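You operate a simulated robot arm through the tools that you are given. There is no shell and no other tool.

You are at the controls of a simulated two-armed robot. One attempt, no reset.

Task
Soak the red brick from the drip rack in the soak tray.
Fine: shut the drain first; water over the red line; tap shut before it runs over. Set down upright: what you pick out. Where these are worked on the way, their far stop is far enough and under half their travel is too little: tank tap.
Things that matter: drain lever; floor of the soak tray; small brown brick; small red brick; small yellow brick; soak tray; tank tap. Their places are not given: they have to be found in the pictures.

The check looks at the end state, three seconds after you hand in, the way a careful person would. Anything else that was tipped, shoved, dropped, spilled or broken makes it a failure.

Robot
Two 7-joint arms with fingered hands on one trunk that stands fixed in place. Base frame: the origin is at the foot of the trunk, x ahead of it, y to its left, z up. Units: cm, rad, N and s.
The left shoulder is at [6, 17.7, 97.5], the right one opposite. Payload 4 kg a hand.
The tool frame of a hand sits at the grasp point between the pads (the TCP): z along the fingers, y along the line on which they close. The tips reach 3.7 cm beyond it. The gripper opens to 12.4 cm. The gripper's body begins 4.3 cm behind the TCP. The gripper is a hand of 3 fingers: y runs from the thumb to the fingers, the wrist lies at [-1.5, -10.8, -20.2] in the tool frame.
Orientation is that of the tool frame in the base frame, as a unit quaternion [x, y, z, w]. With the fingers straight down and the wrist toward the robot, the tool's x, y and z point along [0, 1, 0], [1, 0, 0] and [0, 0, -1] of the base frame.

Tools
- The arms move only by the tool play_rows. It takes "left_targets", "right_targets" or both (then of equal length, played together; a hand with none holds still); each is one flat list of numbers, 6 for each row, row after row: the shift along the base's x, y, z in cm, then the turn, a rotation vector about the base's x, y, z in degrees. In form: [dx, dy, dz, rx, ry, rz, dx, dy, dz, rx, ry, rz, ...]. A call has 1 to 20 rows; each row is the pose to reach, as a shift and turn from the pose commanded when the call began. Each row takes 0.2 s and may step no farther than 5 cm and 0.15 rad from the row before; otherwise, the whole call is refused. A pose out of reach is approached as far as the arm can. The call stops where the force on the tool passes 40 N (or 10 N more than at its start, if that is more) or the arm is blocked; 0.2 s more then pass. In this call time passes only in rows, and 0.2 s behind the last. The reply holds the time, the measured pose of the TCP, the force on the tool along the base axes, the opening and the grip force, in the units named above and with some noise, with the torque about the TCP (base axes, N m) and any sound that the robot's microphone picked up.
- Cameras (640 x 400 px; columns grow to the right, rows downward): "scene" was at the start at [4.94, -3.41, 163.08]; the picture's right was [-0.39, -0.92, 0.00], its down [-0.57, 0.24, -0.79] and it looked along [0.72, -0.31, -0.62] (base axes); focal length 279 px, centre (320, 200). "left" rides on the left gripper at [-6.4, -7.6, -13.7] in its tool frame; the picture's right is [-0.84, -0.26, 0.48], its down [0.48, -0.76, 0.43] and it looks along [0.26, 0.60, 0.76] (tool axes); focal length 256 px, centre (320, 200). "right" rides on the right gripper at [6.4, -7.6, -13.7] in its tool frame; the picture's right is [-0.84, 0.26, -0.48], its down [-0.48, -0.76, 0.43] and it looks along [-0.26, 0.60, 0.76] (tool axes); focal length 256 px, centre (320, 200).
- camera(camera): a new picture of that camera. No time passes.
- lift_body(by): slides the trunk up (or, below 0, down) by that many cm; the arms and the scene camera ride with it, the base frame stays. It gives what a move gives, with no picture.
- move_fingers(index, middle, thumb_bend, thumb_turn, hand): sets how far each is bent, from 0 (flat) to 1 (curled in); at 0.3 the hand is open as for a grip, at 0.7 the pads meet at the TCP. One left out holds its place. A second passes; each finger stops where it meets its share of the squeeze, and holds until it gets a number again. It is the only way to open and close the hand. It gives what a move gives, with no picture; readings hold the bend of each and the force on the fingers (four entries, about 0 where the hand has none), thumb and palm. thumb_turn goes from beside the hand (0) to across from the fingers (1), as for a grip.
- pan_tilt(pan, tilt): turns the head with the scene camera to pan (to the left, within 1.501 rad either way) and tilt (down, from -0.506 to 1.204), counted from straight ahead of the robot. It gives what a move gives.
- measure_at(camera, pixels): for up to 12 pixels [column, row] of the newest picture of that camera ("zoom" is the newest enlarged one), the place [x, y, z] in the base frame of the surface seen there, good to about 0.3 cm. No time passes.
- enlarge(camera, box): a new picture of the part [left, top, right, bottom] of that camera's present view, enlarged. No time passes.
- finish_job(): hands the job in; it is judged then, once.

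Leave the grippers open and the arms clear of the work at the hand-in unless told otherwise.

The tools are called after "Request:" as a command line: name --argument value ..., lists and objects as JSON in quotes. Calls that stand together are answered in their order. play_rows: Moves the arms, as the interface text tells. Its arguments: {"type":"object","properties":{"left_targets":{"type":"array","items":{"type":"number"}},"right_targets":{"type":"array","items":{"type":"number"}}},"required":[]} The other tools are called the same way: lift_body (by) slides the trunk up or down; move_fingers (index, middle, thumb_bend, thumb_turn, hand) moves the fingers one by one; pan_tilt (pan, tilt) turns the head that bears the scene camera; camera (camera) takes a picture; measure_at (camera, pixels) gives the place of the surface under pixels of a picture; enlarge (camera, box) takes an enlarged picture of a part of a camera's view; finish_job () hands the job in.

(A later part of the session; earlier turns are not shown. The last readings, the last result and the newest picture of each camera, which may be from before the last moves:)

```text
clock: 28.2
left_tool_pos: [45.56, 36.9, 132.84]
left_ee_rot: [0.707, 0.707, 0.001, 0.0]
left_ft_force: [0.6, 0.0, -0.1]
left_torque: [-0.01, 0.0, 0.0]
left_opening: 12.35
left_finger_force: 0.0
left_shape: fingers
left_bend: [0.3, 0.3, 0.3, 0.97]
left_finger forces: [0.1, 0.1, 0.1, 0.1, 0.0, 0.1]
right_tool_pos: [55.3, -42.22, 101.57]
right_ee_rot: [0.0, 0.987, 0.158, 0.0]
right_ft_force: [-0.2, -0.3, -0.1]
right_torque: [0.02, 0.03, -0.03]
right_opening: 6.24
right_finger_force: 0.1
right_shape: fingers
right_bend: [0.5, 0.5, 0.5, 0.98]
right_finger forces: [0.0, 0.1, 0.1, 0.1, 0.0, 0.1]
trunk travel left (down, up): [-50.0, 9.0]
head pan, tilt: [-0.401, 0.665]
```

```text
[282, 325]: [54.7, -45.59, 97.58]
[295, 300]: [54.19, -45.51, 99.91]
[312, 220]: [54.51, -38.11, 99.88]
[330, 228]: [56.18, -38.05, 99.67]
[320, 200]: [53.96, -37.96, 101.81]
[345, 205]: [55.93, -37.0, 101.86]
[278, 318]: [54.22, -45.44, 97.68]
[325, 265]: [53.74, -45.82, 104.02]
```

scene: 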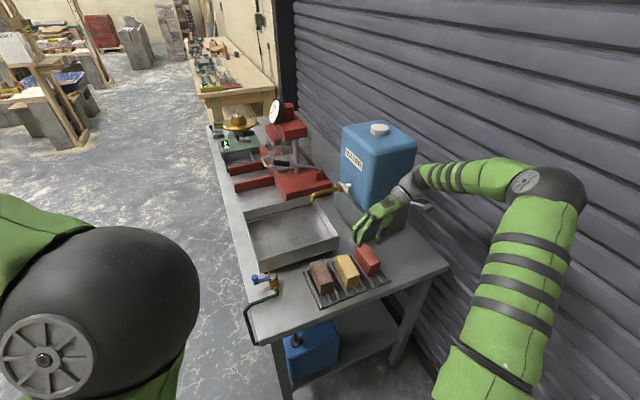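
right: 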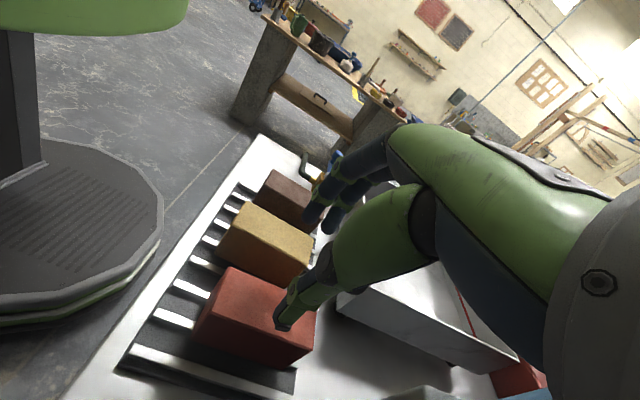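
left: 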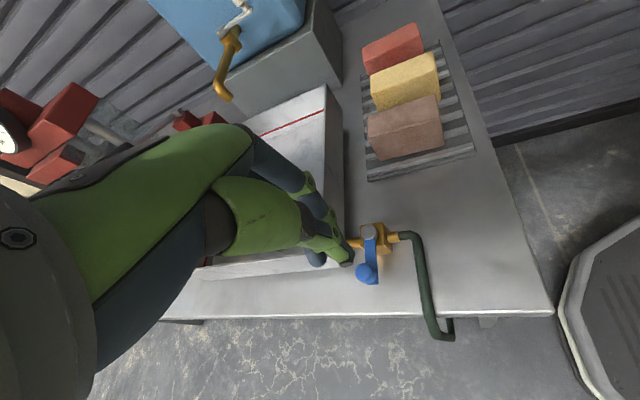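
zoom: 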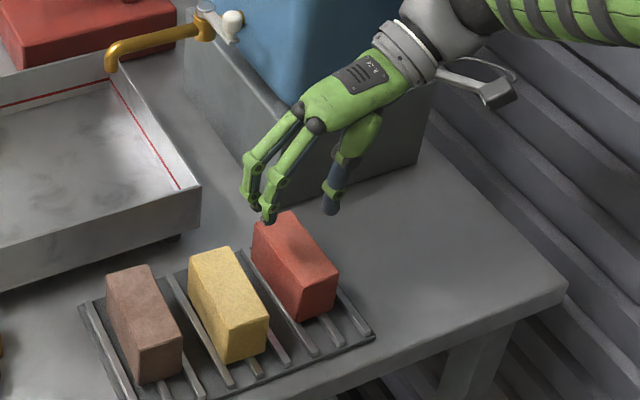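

The gap runs from y -44.4 to -38.2 and the brick from -43.95 to -39.75, so I'll shift -0.55 in y. Then I'll descend 9.8 cm, which leaves the thumb tip about 0.7 cm above the bars.

Request:
play_rows --right_targets '[-0.05, -0.5, -2, 0, 0, 0, -0.05, -0.5, -4.5, 0, 0, 0, -0.05, -0.5, -6.5, 0, 0, 0, -0.05, -0.5, -8.2, 0, 0, 0, -0.05, -0.5, -9.2, 0, 0, 0, -0.05, -0.5, -9.8, 0, 0, 0]'

Request:
camera --camera "right"

Request:
enlarge --camera "scene" --box '[310, 200, 420, 310]'

```text
clock: 29.6
left_tool_pos: [45.56, 36.9, 132.91]
left_ee_rot: [0.707, 0.707, 0.0, 0.0]
left_ft_force: [0.7, 0.0, -0.1]
left_torque: [-0.02, -0.03, 0.0]
left_opening: 12.34
left_finger_force: 0.0
left_shape: fingers
left_bend: [0.3, 0.3, 0.3, 0.97]
left_finger forces: [0.1, 0.0, 0.0, 0.1, 0.0, 0.1]
right_tool_pos: [55.2, -42.56, 91.79]
right_ee_rot: [0.0, 0.988, 0.156, 0.001]
right_ft_force: [0.6, -0.6, 5.6]
right_torque: [-0.2, 0.09, -0.04]
right_opening: 6.27
right_finger_force: 2.6
right_shape: fingers
right_bend: [0.5, 0.5, 0.5, 0.97]
right_finger forces: [0.1, 0.0, 0.0, 0.1, 5.6, 0.1]
trunk travel left (down, up): [-50.0, 9.0]
head pan, tilt: [-0.401, 0.665]
```

```text
taken
```

right: 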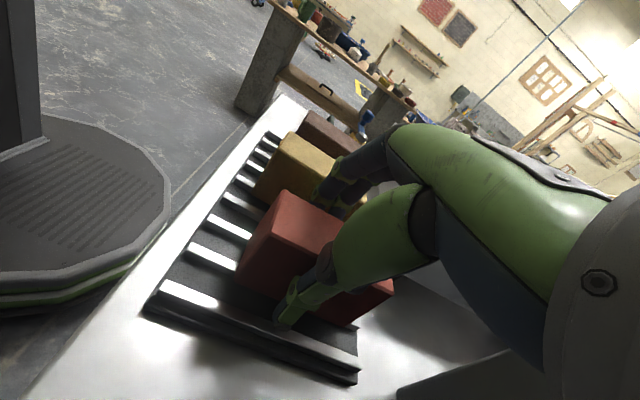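

```text
3.64 times, centred on (365, 255) of scene
```

zoom: 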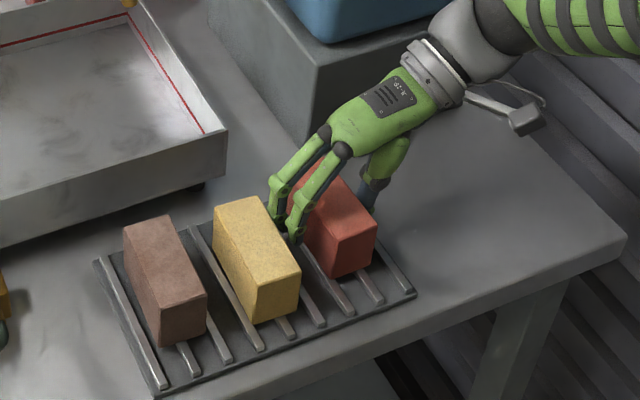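

The thumb tip just touches the rack bar with 5.6 N. I'll raise 0.7 cm and look at the forces.

Request:
play_rows --right_targets '[0, 0, 0.4, 0, 0, 0, 0, 0, 0.7, 0, 0, 0]'

Request:
enlarge --camera "right" --box '[200, 120, 420, 370]'

Request:
measure_at --camera "zoom" --pixels '[[215, 330], [225, 305], [250, 285], [250, 220], [200, 180], [290, 270], [340, 120], [320, 100], [150, 250], [160, 290]]'

```text
clock: 30.2
left_tool_pos: [45.64, 36.93, 132.86]
left_ee_rot: [0.708, 0.706, 0.001, 0.0]
left_ft_force: [1.2, -0.4, 0.9]
left_torque: [0.0, -0.01, 0.0]
left_opening: 12.32
left_finger_force: 0.0
left_shape: fingers
left_bend: [0.3, 0.3, 0.3, 0.97]
left_finger forces: [0.0, 0.0, 0.1, 0.0, 0.1, 0.1]
right_tool_pos: [55.14, -42.6, 92.31]
right_ee_rot: [-0.001, 0.988, 0.156, 0.001]
right_ft_force: [-0.2, -0.6, 0.2]
right_torque: [0.01, 0.01, -0.01]
right_opening: 6.25
right_finger_force: 0.0
right_shape: fingers
right_bend: [0.5, 0.5, 0.5, 0.97]
right_finger forces: [0.1, 0.0, 0.0, 0.0, 0.1, 0.1]
trunk travel left (down, up): [-50.0, 9.0]
head pan, tilt: [-0.401, 0.665]
```

```text
1.60 times, centred on (310, 245) of right
```

zoom: 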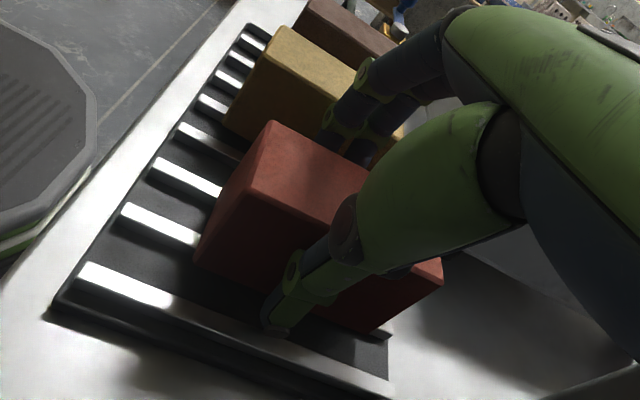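

```text
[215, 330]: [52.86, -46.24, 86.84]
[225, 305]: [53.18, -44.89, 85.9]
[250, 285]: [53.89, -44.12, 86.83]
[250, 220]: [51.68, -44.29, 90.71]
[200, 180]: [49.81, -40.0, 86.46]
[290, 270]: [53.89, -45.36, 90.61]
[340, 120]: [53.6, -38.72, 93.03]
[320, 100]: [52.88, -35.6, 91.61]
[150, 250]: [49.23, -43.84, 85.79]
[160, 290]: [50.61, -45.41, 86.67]
```

It's clear of contact and the brick lies between the pads. I'll close on its narrow sides.

Request:
move_fingers --hand "right" --index 0.66 --middle 0.66 --thumb_bend 0.66

Request:
enlarge --camera "right" --box '[200, 120, 420, 370]'

Request:
enlarge --camera "scene" --box '[310, 200, 420, 310]'

```text
clock: 31.2
left_tool_pos: [45.42, 37.06, 132.85]
left_ee_rot: [0.707, 0.707, 0.0, 0.001]
left_ft_force: [0.2, -0.3, -0.3]
left_torque: [0.01, 0.01, 0.04]
left_opening: 12.31
left_finger_force: 0.1
left_shape: fingers
left_bend: [0.3, 0.3, 0.3, 0.97]
left_finger forces: [0.1, 0.0, 0.1, 0.0, 0.0, 0.0]
right_tool_pos: [55.21, -42.72, 92.47]
right_ee_rot: [0.0, 0.988, 0.156, 0.001]
right_ft_force: [1.4, -1.4, 5.4]
right_torque: [0.19, -0.04, 0.05]
right_opening: 4.56
right_finger_force: 23.4
right_shape: fingers
right_bend: [0.57, 0.58, 0.59, 0.97]
right_finger forces: [12.6, 10.0, 0.0, 0.0, 24.4, 0.0]
trunk travel left (down, up): [-50.0, 9.0]
head pan, tilt: [-0.401, 0.665]
```

```text
1.60 times, centred on (310, 245) of right
```

zoom: 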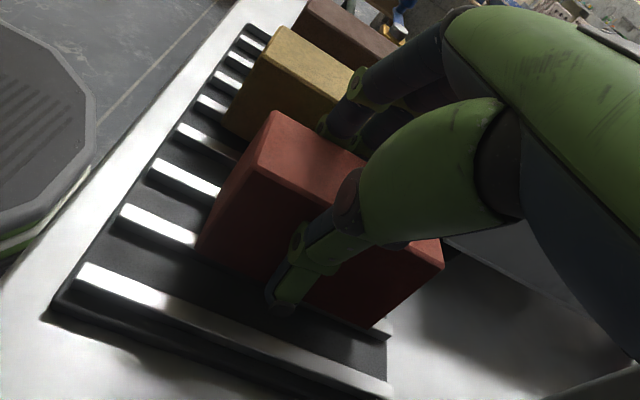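

```text
3.64 times, centred on (365, 255) of scene
```

zoom: 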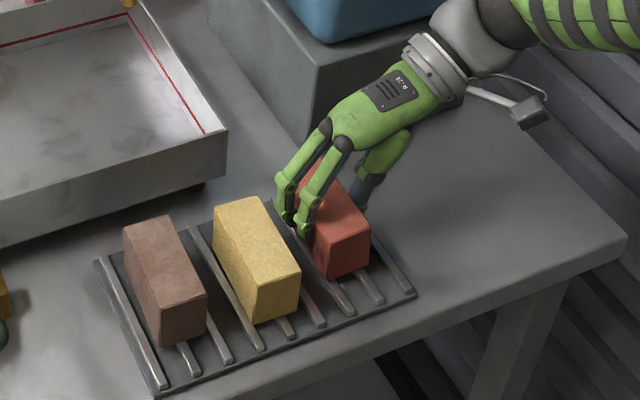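

The grip is balanced: fingers 12.6 and 10 N, thumb 24 N. I'll lift 2 cm and check that the brick hangs level.

Request:
play_rows --right_targets '[0, 0, 0.5, 0, 0, 0, 0, 0, 1.2, 0, 0, 0, 0, 0, 2, 0, 0, 0]'

Request:
enlarge --camera "scene" --box '[330, 220, 400, 290]'

Request:
enlarge --camera "right" --box '[200, 120, 420, 370]'

```text
clock: 32.0
left_tool_pos: [45.44, 37.03, 132.92]
left_ee_rot: [0.708, 0.706, -0.001, 0.0]
left_ft_force: [0.4, 0.0, -0.2]
left_torque: [-0.01, 0.04, 0.01]
left_opening: 12.3
left_finger_force: 0.0
left_shape: fingers
left_bend: [0.3, 0.3, 0.3, 0.97]
left_finger forces: [0.0, 0.0, 0.1, 0.1, 0.0, 0.1]
right_tool_pos: [55.15, -42.68, 94.36]
right_ee_rot: [0.0, 0.988, 0.156, -0.001]
right_ft_force: [-0.4, 0.1, -4.5]
right_torque: [-0.06, -0.03, -0.03]
right_opening: 4.61
right_finger_force: 24.0
right_shape: fingers
right_bend: [0.57, 0.59, 0.59, 0.96]
right_finger forces: [13.6, 9.9, 0.0, 0.1, 23.4, 0.1]
trunk travel left (down, up): [-50.0, 9.0]
head pan, tilt: [-0.401, 0.665]
```

```text
5.71 times, centred on (365, 255) of scene
```

zoom: 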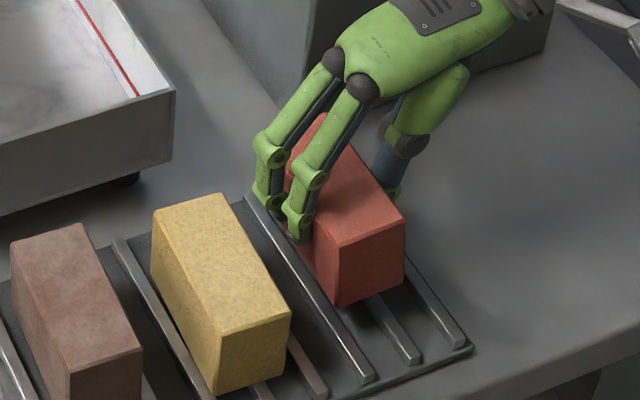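

```text
1.60 times, centred on (310, 245) of right
```

zoom: 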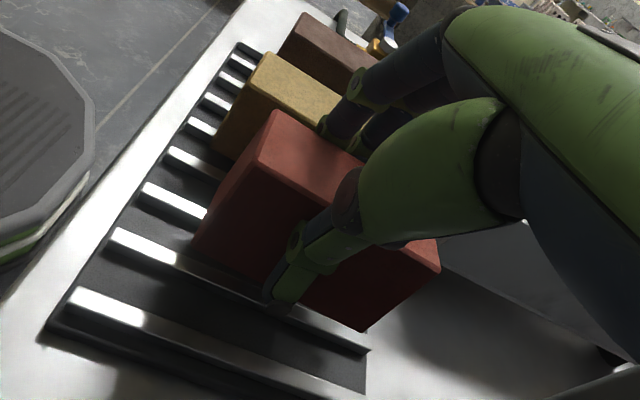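

The brick is off the rack, weighing about 4.5 N, and looks level. I'll lift 10 cm more, then swing to y -18 in front of the tray while turning the hand back by 90°, keeping away from the tap.

Request:
play_rows --right_targets '[0, 0, 2, 0, 0, 0, 0, 0, 4.5, 0, 0, 0, 0, 0, 7.5, 0, 0, 0, 0, 0, 10, 0, 0, 0, 0, 1, 10.5, 0, 0, -7.5, 0, 3, 10.5, 0, 0, -15, 0, 5, 10.5, 0, 0, -22.5, 0, 7.2, 10.5, 0, 0, -30, 0, 9.4, 10.5, 0, 0, -37.5, 0, 11.6, 10.5, 0, 0, -45, 0, 13.8, 10.5, 0, 0, -52.5, 0, 16, 10.5, 0, 0, -60, 0, 18.2, 10.5, 0, 0, -67.5, 0, 20.4, 10.5, 0, 0, -75, 0, 22.6, 10.5, 0, 0, -82.5, 0, 24.7, 10.5, 0, 0, -90]'

Request:
camera --camera "scene"

Request:
camera --camera "right"

```text
clock: 35.4
left_tool_pos: [45.67, 36.97, 132.88]
left_ee_rot: [0.707, 0.707, 0.0, 0.0]
left_ft_force: [0.5, -0.1, -0.1]
left_torque: [-0.03, 0.04, -0.01]
left_opening: 12.3
left_finger_force: 0.1
left_shape: fingers
left_bend: [0.3, 0.3, 0.3, 0.98]
left_finger forces: [0.0, 0.0, 0.1, 0.0, 0.0, 0.1]
right_tool_pos: [55.02, -17.87, 105.14]
right_ee_rot: [0.7, 0.697, 0.11, 0.11]
right_ft_force: [0.4, 0.7, -4.2]
right_torque: [0.02, 0.04, 0.01]
right_opening: 4.51
right_finger_force: 24.0
right_shape: fingers
right_bend: [0.58, 0.59, 0.6, 0.96]
right_finger forces: [14.1, 10.2, 0.1, 0.0, 24.1, 0.1]
trunk travel left (down, up): [-50.0, 9.0]
head pan, tilt: [-0.401, 0.665]
```

```text
taken
```

scene: 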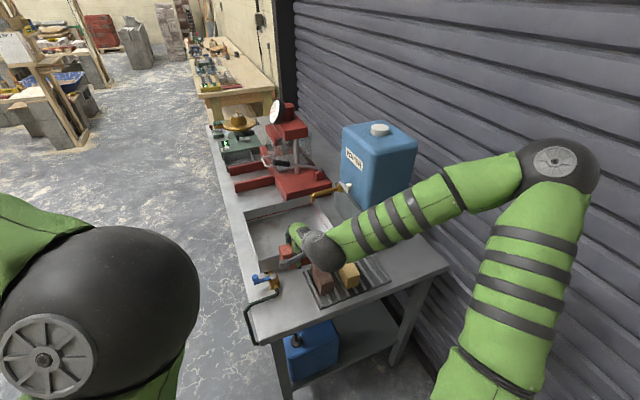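

```text
taken
```

right: 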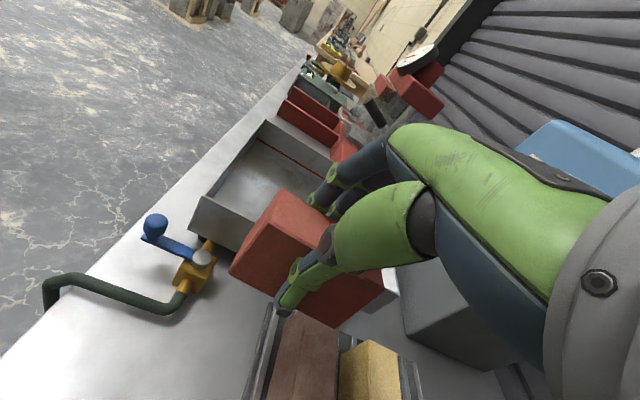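

The brick is still firmly held. I'll measure its corners for level, then carry it over the tray to x about 76.

Request:
enlarge --camera "right" --box '[200, 150, 420, 340]'

Request:
measure_at --camera "zoom" --pixels '[[210, 130], [330, 190], [195, 150], [90, 340], [200, 380], [150, 250], [380, 480], [280, 155], [340, 400], [400, 370]]'

Request:
play_rows --right_targets '[3, 0, 0, 0, 0, 0, 7.2, 0, 0, 0, 0, 0, 11.5, 0, 0, 0, 0, 0, 15.8, 0, 0, 0, 0, 0, 19.5, 0, 0, 0, 0, 0, 21.5, 0, 0, 0, 0, 0]'

Request:
camera --camera "scene"

Request:
camera --camera "right"

```text
2.11 times, centred on (310, 245) of right
```

zoom: 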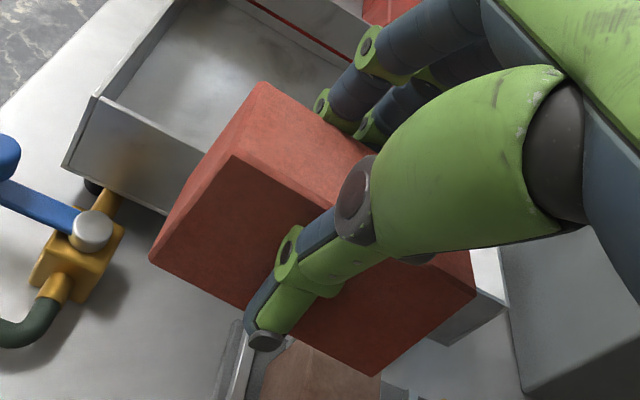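

```text
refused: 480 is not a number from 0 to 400
```

```text
clock: 36.8
left_tool_pos: [45.51, 37.07, 132.89]
left_ee_rot: [0.707, 0.707, 0.0, 0.0]
left_ft_force: [-0.5, 0.4, 0.0]
left_torque: [0.0, 0.01, 0.0]
left_opening: 12.32
left_finger_force: 0.0
left_shape: fingers
left_bend: [0.3, 0.3, 0.3, 0.98]
left_finger forces: [0.0, 0.0, 0.0, 0.0, 0.1, 0.0]
right_tool_pos: [76.86, -17.98, 105.04]
right_ee_rot: [0.698, 0.699, 0.111, 0.11]
right_ft_force: [0.5, 0.0, -4.3]
right_torque: [0.04, 0.04, -0.02]
right_opening: 4.54
right_finger_force: 24.3
right_shape: fingers
right_bend: [0.58, 0.59, 0.6, 0.96]
right_finger forces: [14.1, 10.4, 0.0, 0.0, 24.1, 0.0]
trunk travel left (down, up): [-50.0, 9.0]
head pan, tilt: [-0.401, 0.665]
```

```text
taken
```

scene: 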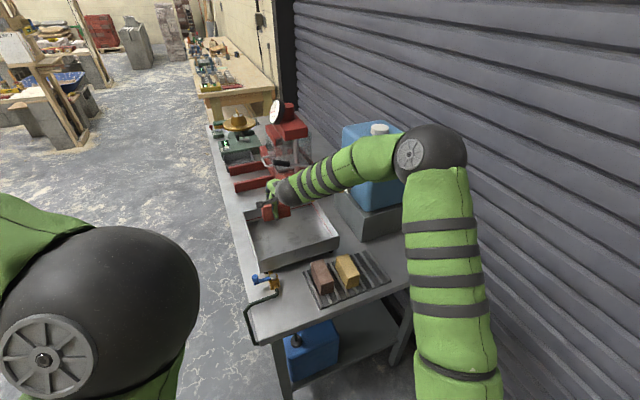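

```text
taken
```

right: 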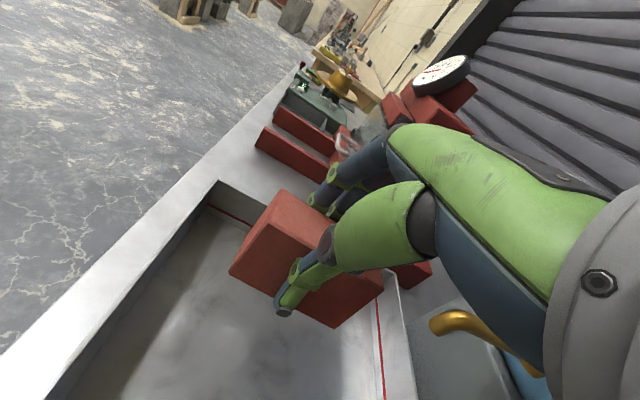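

The brick is over the tray. I'll measure its corners for level before lowering.

Request:
measure_at --camera "right" --pixels '[[283, 194], [268, 225], [322, 215], [234, 272], [332, 323], [377, 277], [310, 245], [255, 255], [350, 300], [245, 258], [300, 215], [150, 350]]'

Request:
enlarge --camera "scene" --box '[235, 165, 345, 275]'

Request:
measure_at --camera "zoom" --pixels '[[150, 240], [180, 235], [320, 240], [320, 225], [180, 225], [155, 280], [305, 280], [230, 280], [320, 270], [155, 250]]'

```text
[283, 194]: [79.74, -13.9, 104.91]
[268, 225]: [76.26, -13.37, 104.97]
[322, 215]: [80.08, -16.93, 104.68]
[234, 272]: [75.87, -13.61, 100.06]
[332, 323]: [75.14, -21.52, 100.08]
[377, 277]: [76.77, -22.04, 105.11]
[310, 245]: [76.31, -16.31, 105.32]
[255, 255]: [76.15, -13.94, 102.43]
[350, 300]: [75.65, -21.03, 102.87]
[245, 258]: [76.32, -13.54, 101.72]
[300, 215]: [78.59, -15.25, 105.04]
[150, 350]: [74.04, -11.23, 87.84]
```

```text
3.64 times, centred on (290, 220) of scene
```

zoom: 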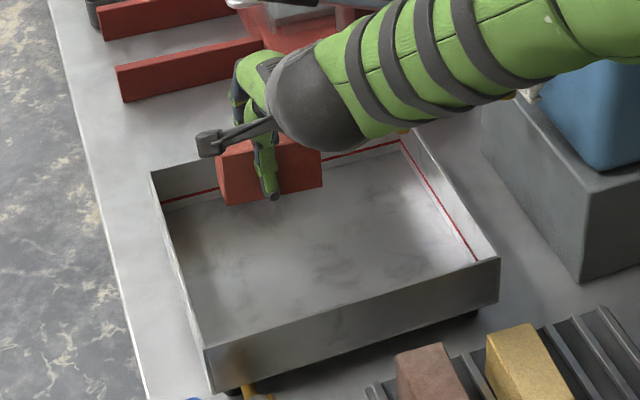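

```text
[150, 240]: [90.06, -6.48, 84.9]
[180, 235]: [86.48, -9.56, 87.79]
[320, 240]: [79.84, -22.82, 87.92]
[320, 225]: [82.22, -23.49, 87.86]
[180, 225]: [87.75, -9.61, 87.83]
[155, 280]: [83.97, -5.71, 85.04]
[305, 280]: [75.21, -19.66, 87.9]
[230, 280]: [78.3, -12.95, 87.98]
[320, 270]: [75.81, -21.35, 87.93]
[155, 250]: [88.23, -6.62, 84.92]
```

The brick seems tilted by roughly 5°, with the near side higher. I'll measure more points on its top and front face to be sure.

Request:
enlarge --camera "right" --box '[210, 170, 410, 340]'

Request:
measure_at --camera "zoom" --pixels '[[240, 70], [200, 120], [260, 100], [220, 130], [300, 120], [250, 150], [275, 80], [190, 125], [350, 160], [300, 165]]'

Request:
measure_at --camera "zoom" --pixels '[[180, 160], [140, 220], [100, 240], [200, 180], [150, 250], [190, 270], [270, 210], [330, 330], [360, 300], [400, 260], [300, 340], [370, 340]]'

```text
2.35 times, centred on (310, 255) of right
```

zoom: 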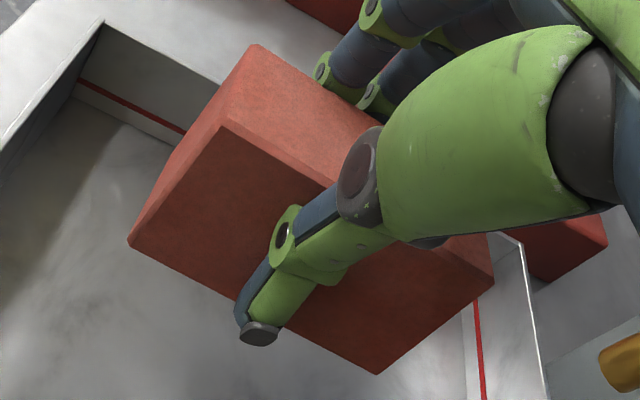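

```text
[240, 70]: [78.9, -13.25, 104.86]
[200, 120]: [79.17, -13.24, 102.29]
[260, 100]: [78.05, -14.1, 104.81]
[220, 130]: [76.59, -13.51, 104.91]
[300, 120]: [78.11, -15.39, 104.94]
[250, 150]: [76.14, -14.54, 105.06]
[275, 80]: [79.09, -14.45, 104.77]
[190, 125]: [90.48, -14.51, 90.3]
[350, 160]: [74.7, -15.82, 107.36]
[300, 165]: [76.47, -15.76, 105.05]
```

```text
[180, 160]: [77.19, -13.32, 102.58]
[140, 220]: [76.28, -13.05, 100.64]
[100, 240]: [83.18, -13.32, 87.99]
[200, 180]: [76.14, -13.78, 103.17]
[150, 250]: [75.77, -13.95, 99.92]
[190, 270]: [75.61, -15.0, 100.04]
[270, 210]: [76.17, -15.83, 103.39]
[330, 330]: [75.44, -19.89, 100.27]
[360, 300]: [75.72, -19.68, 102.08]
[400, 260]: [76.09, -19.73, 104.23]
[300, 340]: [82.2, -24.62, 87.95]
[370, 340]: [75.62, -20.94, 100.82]
```

The brick is tilted about 6° about the y axis. I'll level it by turning the hand -6° about y while lowering to just above the tray floor.

Request:
play_rows --right_targets '[-0.3, 0, -1.5, 0, -3, 0, -0.6, 0, -3.5, 0, -6, 0, -0.6, 0, -6, 0, -6, 0, -0.6, 0, -8.5, 0, -6, 0, -0.6, 0, -10, 0, -6, 0, -0.6, 0, -10.8, 0, -6, 0]'

Request:
camera --camera "right"

Request:
enlarge --camera "right" --box '[210, 170, 410, 340]'

Request:
measure_at --camera "zoom" --pixels '[[240, 70], [260, 100], [220, 130], [300, 120], [250, 150], [275, 80], [180, 160], [200, 180], [150, 250], [190, 270], [400, 260], [370, 340]]'

```text
clock: 38.2
left_tool_pos: [45.6, 37.11, 132.86]
left_ee_rot: [0.707, 0.707, 0.0, 0.0]
left_ft_force: [0.2, 0.8, 0.4]
left_torque: [0.02, 0.01, 0.0]
left_opening: 12.32
left_finger_force: 0.0
left_shape: fingers
left_bend: [0.3, 0.3, 0.3, 0.98]
left_finger forces: [0.1, 0.0, 0.0, 0.0, 0.0, 0.0]
right_tool_pos: [76.12, -17.91, 94.11]
right_ee_rot: [0.692, 0.692, 0.147, 0.146]
right_ft_force: [-0.6, 0.4, -4.8]
right_torque: [-0.02, 0.08, -0.02]
right_opening: 4.53
right_finger_force: 24.4
right_shape: fingers
right_bend: [0.58, 0.59, 0.6, 0.96]
right_finger forces: [14.0, 10.2, 0.0, 0.0, 24.3, 0.1]
trunk travel left (down, up): [-50.0, 9.0]
head pan, tilt: [-0.401, 0.665]
```

```text
taken
```

right: 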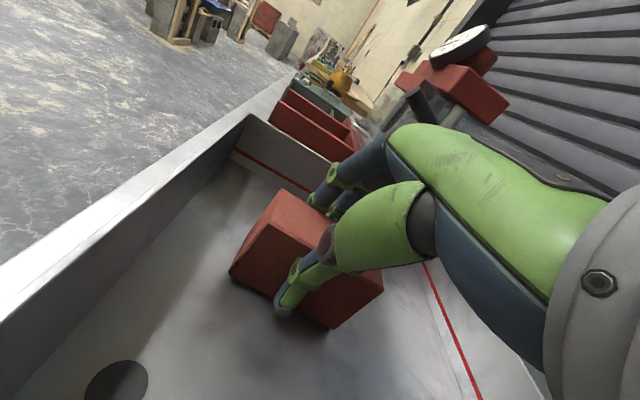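

```text
2.35 times, centred on (310, 255) of right
```

zoom: 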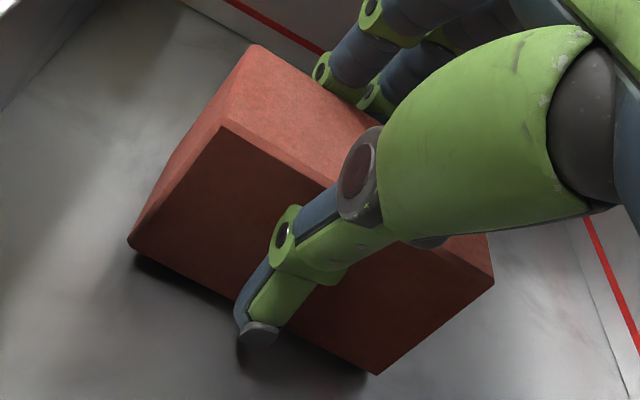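

```text
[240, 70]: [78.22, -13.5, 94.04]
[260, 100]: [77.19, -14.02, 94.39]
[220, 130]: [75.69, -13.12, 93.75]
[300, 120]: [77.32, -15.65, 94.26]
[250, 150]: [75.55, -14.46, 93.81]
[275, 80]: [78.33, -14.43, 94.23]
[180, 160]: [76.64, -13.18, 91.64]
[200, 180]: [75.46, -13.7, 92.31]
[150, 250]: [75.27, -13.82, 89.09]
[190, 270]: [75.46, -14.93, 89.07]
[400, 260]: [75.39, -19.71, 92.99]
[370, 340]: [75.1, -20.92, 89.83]
```

The brick is about level now with its bottom near 88.5. I'll lower slowly until it touches the floor.

Request:
play_rows --right_targets '[0, 0, -0.15, 0, 0, 0, 0, 0, -0.3, 0, 0, 0, 0, 0, -0.45, 0, 0, 0]'

```text
clock: 39.0
left_tool_pos: [45.49, 36.98, 132.85]
left_ee_rot: [0.707, 0.707, 0.0, 0.0]
left_ft_force: [0.2, -0.3, 0.1]
left_torque: [0.01, -0.02, 0.03]
left_opening: 12.33
left_finger_force: 0.1
left_shape: fingers
left_bend: [0.3, 0.3, 0.3, 0.98]
left_finger forces: [0.0, 0.0, 0.0, 0.1, 0.1, 0.0]
right_tool_pos: [76.15, -17.84, 93.73]
right_ee_rot: [0.691, 0.692, 0.147, 0.147]
right_ft_force: [0.3, 1.4, -1.3]
right_torque: [-0.11, -0.03, 0.03]
right_opening: 4.55
right_finger_force: 24.3
right_shape: fingers
right_bend: [0.58, 0.59, 0.6, 0.96]
right_finger forces: [13.9, 10.1, 0.1, 0.1, 24.5, 0.1]
trunk travel left (down, up): [-50.0, 9.0]
head pan, tilt: [-0.401, 0.665]
```

The load fell from -4.8 to -1.3 N, so the brick has begun to rest on the floor. I'll go down a little more.

Request:
play_rows --right_targets '[0, 0, -0.1, 0, 0, 0, 0, 0, -0.2, 0, 0, 0]'

Request:
enlarge --camera "right" --box '[210, 170, 410, 340]'

```text
clock: 39.6
left_tool_pos: [45.46, 37.07, 132.81]
left_ee_rot: [0.707, 0.707, 0.0, 0.0]
left_ft_force: [0.5, 0.3, 0.1]
left_torque: [0.01, 0.01, 0.01]
left_opening: 12.31
left_finger_force: 0.0
left_shape: fingers
left_bend: [0.3, 0.3, 0.3, 0.98]
left_finger forces: [0.0, 0.0, 0.1, 0.0, 0.0, 0.0]
right_tool_pos: [76.05, -17.87, 93.59]
right_ee_rot: [0.692, 0.691, 0.147, 0.149]
right_ft_force: [-4.7, 1.9, 7.7]
right_torque: [-0.04, -0.2, 0.03]
right_opening: 4.52
right_finger_force: 24.8
right_shape: fingers
right_bend: [0.58, 0.59, 0.6, 0.96]
right_finger forces: [13.5, 9.5, 0.1, 0.0, 26.5, 0.1]
trunk travel left (down, up): [-50.0, 9.0]
head pan, tilt: [-0.401, 0.665]
```

```text
2.35 times, centred on (310, 255) of right
```

zoom: 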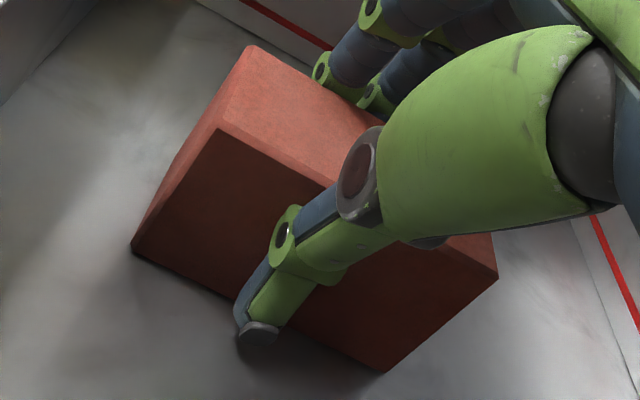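

It's resting on the floor, with 8 N of floor contact. I'll release by opening to 0.48.

Request:
move_fingers --hand "right" --index 0.48 --middle 0.48 --thumb_bend 0.48

Request:
enlarge --camera "right" --box '[210, 170, 410, 340]'

Request:
measure_at --camera "zoom" --pixels '[[240, 70], [260, 100], [220, 130], [300, 120], [250, 150], [275, 80], [180, 160], [200, 180], [150, 250], [190, 270], [420, 280], [390, 340]]'

```text
clock: 40.6
left_tool_pos: [45.55, 37.01, 132.81]
left_ee_rot: [0.707, 0.707, 0.0, 0.0]
left_ft_force: [0.3, -0.2, -0.4]
left_torque: [0.02, 0.03, 0.04]
left_opening: 12.3
left_finger_force: 0.0
left_shape: fingers
left_bend: [0.3, 0.3, 0.3, 0.98]
left_finger forces: [0.1, 0.1, 0.0, 0.1, 0.1, 0.0]
right_tool_pos: [75.99, -17.99, 93.51]
right_ee_rot: [0.691, 0.692, 0.147, 0.147]
right_ft_force: [1.3, -0.7, 9.2]
right_torque: [0.05, 0.13, 0.02]
right_opening: 6.38
right_finger_force: 4.8
right_shape: fingers
right_bend: [0.48, 0.48, 0.49, 0.97]
right_finger forces: [0.1, 0.0, 0.0, 0.0, 9.6, 0.1]
trunk travel left (down, up): [-50.0, 9.0]
head pan, tilt: [-0.401, 0.665]
```

```text
2.35 times, centred on (310, 255) of right
```

zoom: 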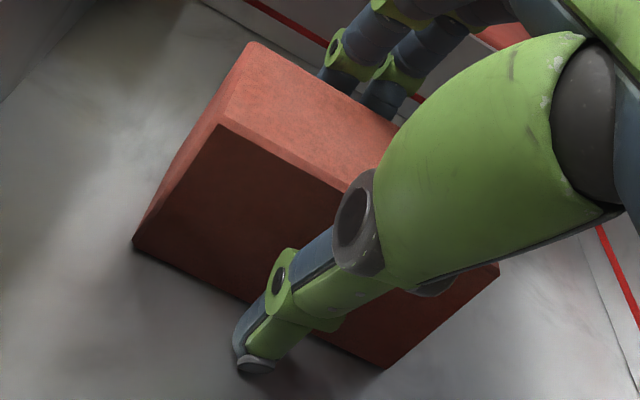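

```text
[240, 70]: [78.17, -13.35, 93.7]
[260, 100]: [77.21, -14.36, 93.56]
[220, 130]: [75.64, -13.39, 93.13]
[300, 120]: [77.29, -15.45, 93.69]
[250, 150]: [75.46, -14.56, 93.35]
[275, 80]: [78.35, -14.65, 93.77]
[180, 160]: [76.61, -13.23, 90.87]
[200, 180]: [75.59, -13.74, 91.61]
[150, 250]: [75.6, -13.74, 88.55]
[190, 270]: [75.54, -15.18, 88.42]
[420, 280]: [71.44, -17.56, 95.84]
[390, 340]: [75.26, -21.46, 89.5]
```

The brick stands free on the floor. The thumb tip is resting on the tray floor with 9 N, so I'll lift slightly first, then rise straight out.

Request:
play_rows --right_targets '[0, 0, 0.5, 0, 0, 0, 0, 0, 1.2, 0, 0, 0]'

Request:
enlarge --camera "right" --box '[210, 170, 410, 340]'

```text
clock: 41.2
left_tool_pos: [45.57, 37.06, 132.83]
left_ee_rot: [0.707, 0.707, 0.0, 0.0]
left_ft_force: [0.2, 0.4, 0.7]
left_torque: [0.0, 0.02, 0.04]
left_opening: 12.31
left_finger_force: 0.0
left_shape: fingers
left_bend: [0.3, 0.3, 0.3, 0.98]
left_finger forces: [0.0, 0.0, 0.0, 0.0, 0.1, 0.0]
right_tool_pos: [75.95, -17.96, 94.56]
right_ee_rot: [0.692, 0.692, 0.146, 0.147]
right_ft_force: [0.0, 0.2, 0.2]
right_torque: [0.01, 0.01, -0.02]
right_opening: 6.8
right_finger_force: 0.1
right_shape: fingers
right_bend: [0.48, 0.48, 0.48, 0.97]
right_finger forces: [0.0, 0.0, 0.1, 0.0, 0.0, 0.0]
trunk travel left (down, up): [-50.0, 9.0]
head pan, tilt: [-0.401, 0.665]
```

```text
2.35 times, centred on (310, 255) of right
```

zoom: 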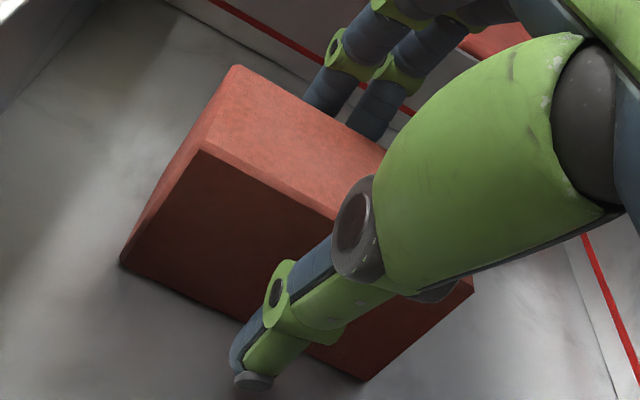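

The hand is free. I'll rise straight up out of the tray to about z 110 and back off toward the robot, so I can look at brick, tap and tank.

Request:
play_rows --right_targets '[0, 0, 3, 0, 0, 0, 0, 0, 7, 0, 0, 0, 0, 0, 11, 0, 0, 0, 0, 0, 15, 0, 0, 0, -4, 0, 17, 0, 6, 0, -8, 0, 18, 0, 12, 0, -12, 0, 19, 0, 18, 0, -16, 0, 20, 0, 24, 0, -20, -2, 21, 0, 24, 0, -24, -4, 22, 0, 24, 0]'

Request:
camera --camera "scene"

Request:
camera --camera "right"

```text
clock: 43.4
left_tool_pos: [45.47, 36.96, 133.0]
left_ee_rot: [0.707, 0.708, 0.0, 0.0]
left_ft_force: [-0.3, -0.2, 0.5]
left_torque: [0.0, -0.01, 0.0]
left_opening: 12.32
left_finger_force: 0.1
left_shape: fingers
left_bend: [0.3, 0.3, 0.3, 0.98]
left_finger forces: [0.0, 0.0, 0.0, 0.0, 0.0, 0.0]
right_tool_pos: [51.68, -21.95, 116.77]
right_ee_rot: [0.707, 0.707, 0.0, 0.001]
right_ft_force: [0.0, -0.4, 0.6]
right_torque: [-0.01, 0.01, 0.02]
right_opening: 6.82
right_finger_force: 0.1
right_shape: fingers
right_bend: [0.48, 0.48, 0.48, 0.98]
right_finger forces: [0.0, 0.1, 0.1, 0.1, 0.2, 0.1]
trunk travel left (down, up): [-50.0, 9.0]
head pan, tilt: [-0.401, 0.665]
```

```text
taken
```

scene: 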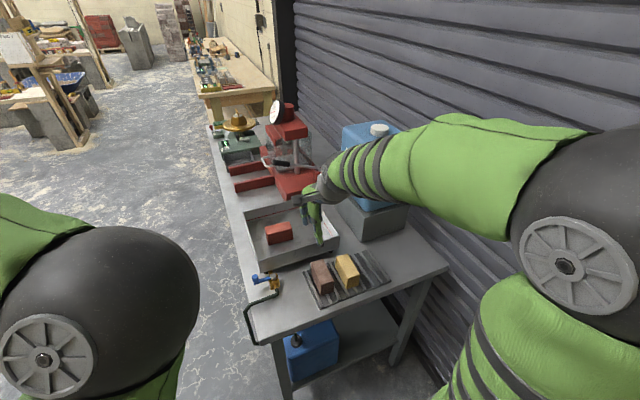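

```text
taken
```

right: 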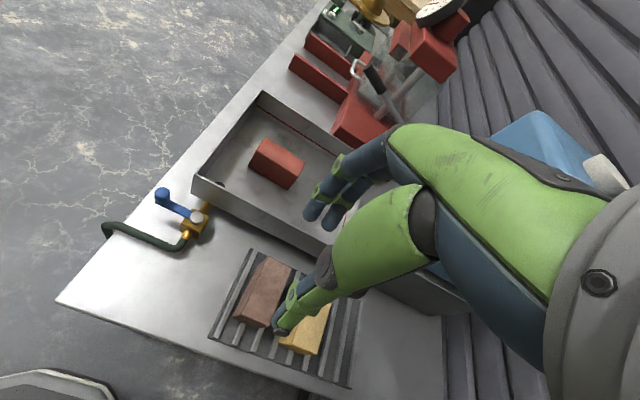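

The red brick stands upright in the tray and the others are untouched. I'll move the right hand to about (52,-47,126) to see the tap and tank clearly.

Request:
play_rows --right_targets '[0, -4, 1.5, 0, 0, 0, 0, -8, 3, 0, 0, 0, 0, -12, 4.5, 0, 0, 0, 0, -16, 6, 0, 0, 0, 0, -20, 7.5, 0, 0, 0, 0, -25, 9, 0, 0, 0]'

Request:
camera --camera "scene"

Request:
camera --camera "right"

```text
refused: row 6 steps farther than a row can; nothing moved
```

```text
taken
```

scene: 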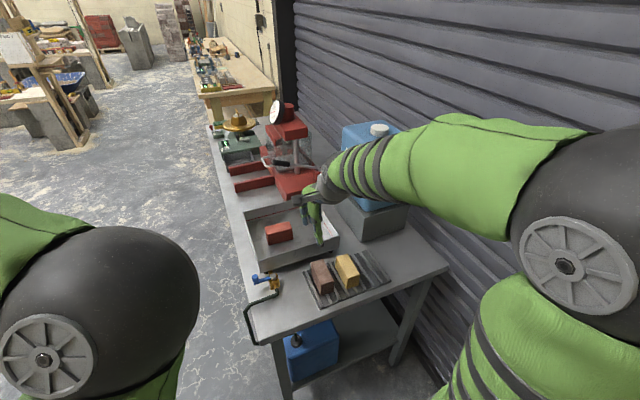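

```text
taken
```

right: 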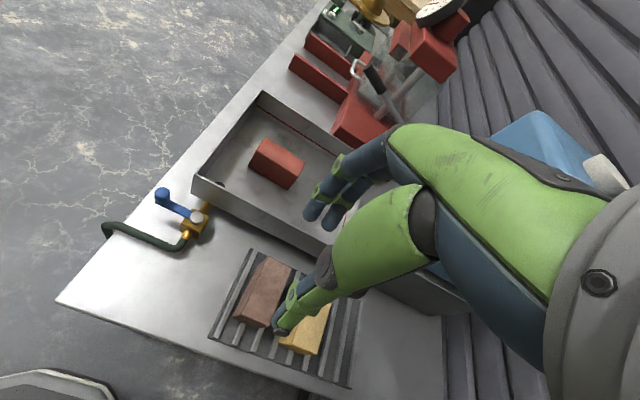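

The last step was slightly over 5 cm. I'll replay with even steps.

Request:
play_rows --right_targets '[0, -4, 1.5, 0, 0, 0, 0, -8, 3, 0, 0, 0, 0, -12, 4.5, 0, 0, 0, 0, -16, 6, 0, 0, 0, 0, -20, 7.5, 0, 0, 0, 0, -24, 9, 0, 0, 0]'

Request:
camera --camera "scene"

Request:
camera --camera "right"

```text
clock: 44.8
left_tool_pos: [45.55, 36.97, 132.94]
left_ee_rot: [0.707, 0.707, 0.0, 0.0]
left_ft_force: [-0.3, -0.5, -0.3]
left_torque: [0.02, 0.0, 0.01]
left_opening: 12.33
left_finger_force: 0.1
left_shape: fingers
left_bend: [0.3, 0.3, 0.3, 0.98]
left_finger forces: [0.1, 0.1, 0.1, 0.0, 0.0, 0.1]
right_tool_pos: [52.16, -46.2, 125.6]
right_ee_rot: [0.707, 0.707, 0.0, -0.001]
right_ft_force: [-0.8, 0.1, 0.0]
right_torque: [0.0, 0.0, 0.0]
right_opening: 6.82
right_finger_force: 0.0
right_shape: fingers
right_bend: [0.48, 0.48, 0.48, 0.98]
right_finger forces: [0.0, 0.1, 0.1, 0.1, 0.1, 0.0]
trunk travel left (down, up): [-50.0, 9.0]
head pan, tilt: [-0.401, 0.665]
```

```text
taken
```

scene: 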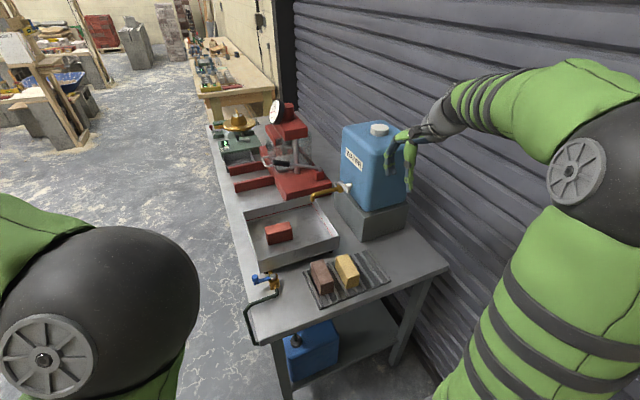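

```text
taken
```

right: 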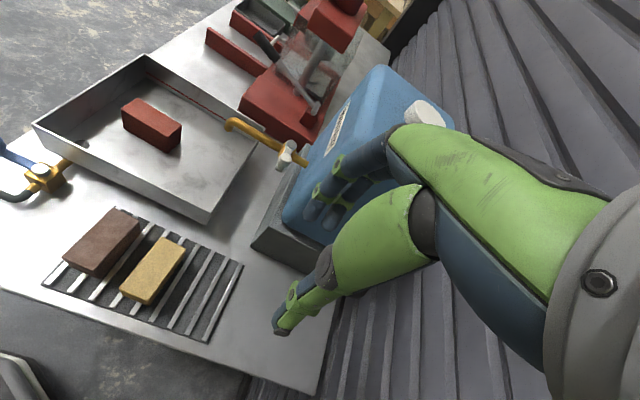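

I'll zoom in on the tap and tank to measure their faces.

Request:
enlarge --camera "scene" --box '[300, 115, 420, 215]'

Request:
measure_at --camera "zoom" --pixels '[[220, 60], [235, 250], [260, 330], [225, 150], [330, 250], [300, 280], [400, 50], [430, 100], [590, 140], [250, 90], [310, 380], [200, 420]]'

Request:
enlarge --camera "right" --box '[220, 100, 340, 220]'

Request:
measure_at --camera "zoom" --pixels '[[365, 230], [365, 245], [420, 200], [480, 200], [500, 260], [430, 330], [560, 120], [600, 160], [330, 200], [60, 140], [440, 230], [470, 320]]'

```text
4.00 times, centred on (360, 165) of scene
```

zoom: 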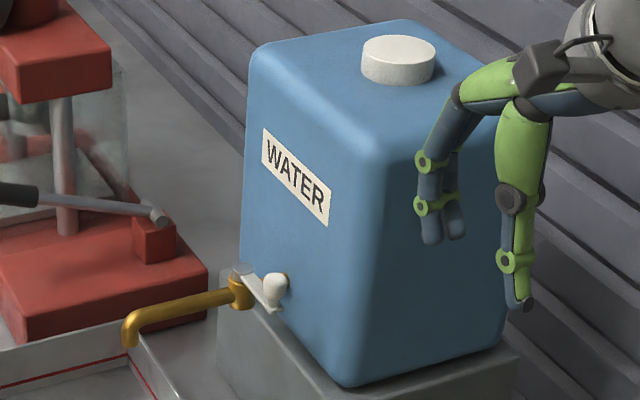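

```text
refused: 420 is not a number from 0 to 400
```

```text
3.33 times, centred on (280, 160) of right
```

zoom: 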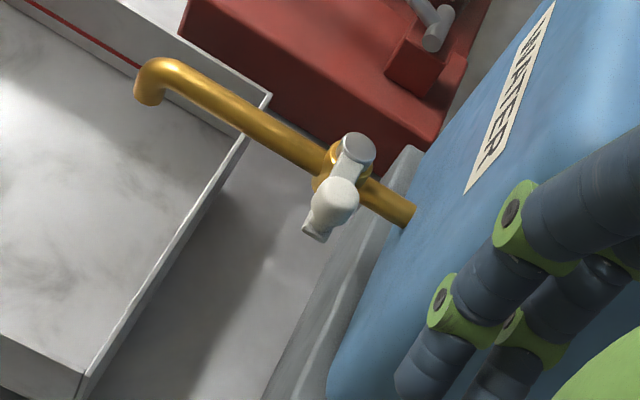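

```text
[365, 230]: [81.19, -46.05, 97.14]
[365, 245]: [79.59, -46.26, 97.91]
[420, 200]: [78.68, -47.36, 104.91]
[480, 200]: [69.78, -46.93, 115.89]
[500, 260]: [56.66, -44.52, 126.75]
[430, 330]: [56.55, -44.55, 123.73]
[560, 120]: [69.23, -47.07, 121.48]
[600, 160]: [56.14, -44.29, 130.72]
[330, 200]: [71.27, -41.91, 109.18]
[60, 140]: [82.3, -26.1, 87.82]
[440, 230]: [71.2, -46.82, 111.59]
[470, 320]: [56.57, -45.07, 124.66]
```

Tank face is near y -46.9. I'll measure the tank's edges and the tap knob, lever and spout more finely.

Request:
enlarge --camera "scene" --box '[300, 115, 420, 215]'

Request:
measure_at --camera "zoom" --pixels '[[255, 60], [270, 130], [350, 280], [365, 250], [385, 260], [340, 370], [380, 160], [400, 100], [480, 200], [320, 60], [250, 230], [300, 100]]'

Request:
enlarge --camera "scene" --box '[318, 170, 368, 206]'

Request:
measure_at --camera "zoom" --pixels '[[293, 190], [330, 215], [310, 250], [300, 195], [370, 220], [400, 215], [385, 240], [400, 270], [370, 290], [415, 290], [390, 205], [330, 240]]'

```text
4.00 times, centred on (360, 165) of scene
```

zoom: 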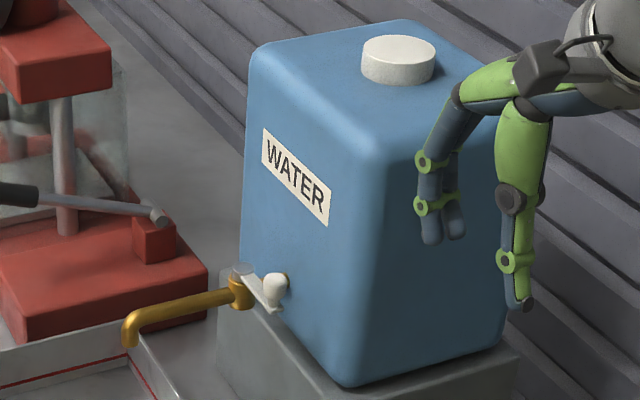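

```text
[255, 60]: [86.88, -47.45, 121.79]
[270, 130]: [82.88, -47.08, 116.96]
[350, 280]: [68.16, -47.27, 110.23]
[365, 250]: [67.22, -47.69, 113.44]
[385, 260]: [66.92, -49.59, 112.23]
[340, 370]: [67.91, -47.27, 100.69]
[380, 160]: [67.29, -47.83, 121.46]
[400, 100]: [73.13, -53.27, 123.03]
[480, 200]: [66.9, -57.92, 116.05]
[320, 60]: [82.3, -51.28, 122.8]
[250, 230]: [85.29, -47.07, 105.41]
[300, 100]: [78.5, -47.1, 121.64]
```

```text
11.11 times, centred on (343, 188) of scene
```

zoom: 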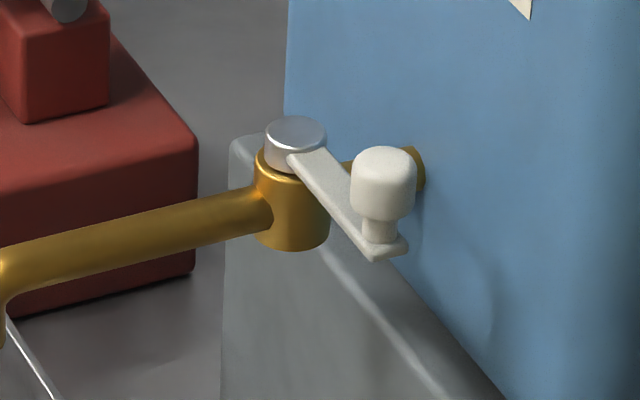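

```text
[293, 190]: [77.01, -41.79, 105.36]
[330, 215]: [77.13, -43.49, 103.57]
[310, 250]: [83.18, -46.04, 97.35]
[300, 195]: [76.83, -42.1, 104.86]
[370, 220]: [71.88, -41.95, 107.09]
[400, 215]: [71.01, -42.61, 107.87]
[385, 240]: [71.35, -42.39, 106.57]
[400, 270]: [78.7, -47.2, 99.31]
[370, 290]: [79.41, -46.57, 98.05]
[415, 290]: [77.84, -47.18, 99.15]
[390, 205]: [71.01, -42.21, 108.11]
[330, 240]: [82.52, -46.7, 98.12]
```

Tank face is at y -47.1, right edge at x 67 and top at 123. The tap knob is at about (71.9,-42.4), z 107.3–109.6, with its pivot at (77.4,-42.7). The gap to the tank behind the knob is only 3.7 cm. I'll push with the index finger alone as a peg, so I'll curl the middle finger and see how it sits.

Request:
move_fingers --hand "right" --index 0.3 --middle 1.0 --thumb_bend 0.2

Request:
camera --camera "right"

Request:
enlarge --camera "scene" --box '[370, 90, 450, 210]'

```text
clock: 45.8
left_tool_pos: [45.47, 37.0, 132.83]
left_ee_rot: [0.707, 0.707, -0.001, 0.0]
left_ft_force: [0.3, -0.1, 0.2]
left_torque: [0.02, -0.01, 0.0]
left_opening: 12.28
left_finger_force: 0.1
left_shape: fingers
left_bend: [0.3, 0.3, 0.3, 0.98]
left_finger forces: [0.0, 0.1, 0.0, 0.0, 0.1, 0.0]
right_tool_pos: [52.16, -46.13, 125.57]
right_ee_rot: [0.707, 0.707, 0.001, -0.001]
right_ft_force: [0.2, 1.3, 0.8]
right_torque: [0.02, -0.02, -0.01]
right_opening: 12.16
right_finger_force: 0.1
right_shape: fingers
right_bend: [0.3, 1.0, 0.2, 0.98]
right_finger forces: [0.0, 0.0, 0.1, 0.1, 0.0, 0.0]
trunk travel left (down, up): [-50.0, 9.0]
head pan, tilt: [-0.401, 0.665]
```

```text
taken
```

right: 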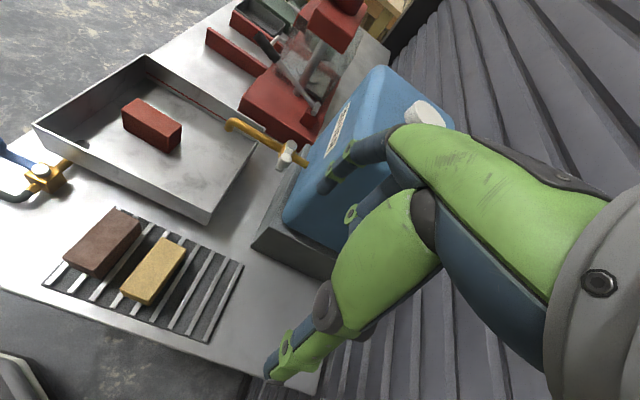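

```text
3.33 times, centred on (410, 150) of scene
```

zoom: 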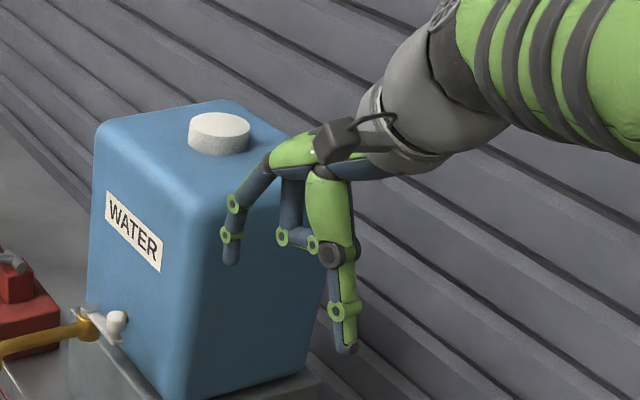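

The index stays extended on the +y side and the middle is tucked. I'll measure the tip and the tucked finger relative to the TCP (52.16,-46.13,125.57).

Request:
measure_at --camera "zoom" --pixels '[[231, 260], [232, 250], [230, 236], [235, 204], [270, 160], [283, 238], [312, 245], [283, 245], [343, 345], [338, 312], [322, 255], [320, 165]]'

Request:
measure_at --camera "right" --pixels '[[325, 190], [330, 180], [322, 186], [345, 155], [352, 213], [340, 172], [270, 375], [385, 150]]'

```text
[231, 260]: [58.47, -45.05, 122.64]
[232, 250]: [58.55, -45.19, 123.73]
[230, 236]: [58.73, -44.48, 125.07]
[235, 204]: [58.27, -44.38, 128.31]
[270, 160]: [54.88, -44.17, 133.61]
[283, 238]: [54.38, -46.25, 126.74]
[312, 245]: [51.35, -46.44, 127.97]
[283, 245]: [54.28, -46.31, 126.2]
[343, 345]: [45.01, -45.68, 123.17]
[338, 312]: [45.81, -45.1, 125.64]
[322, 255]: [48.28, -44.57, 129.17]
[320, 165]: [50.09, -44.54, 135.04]
```

```text
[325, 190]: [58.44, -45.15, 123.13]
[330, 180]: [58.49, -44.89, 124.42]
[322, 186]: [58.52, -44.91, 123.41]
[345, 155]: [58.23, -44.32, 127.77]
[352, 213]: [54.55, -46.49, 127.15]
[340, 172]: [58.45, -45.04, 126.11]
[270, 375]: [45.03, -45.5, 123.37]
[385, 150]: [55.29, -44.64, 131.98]
```

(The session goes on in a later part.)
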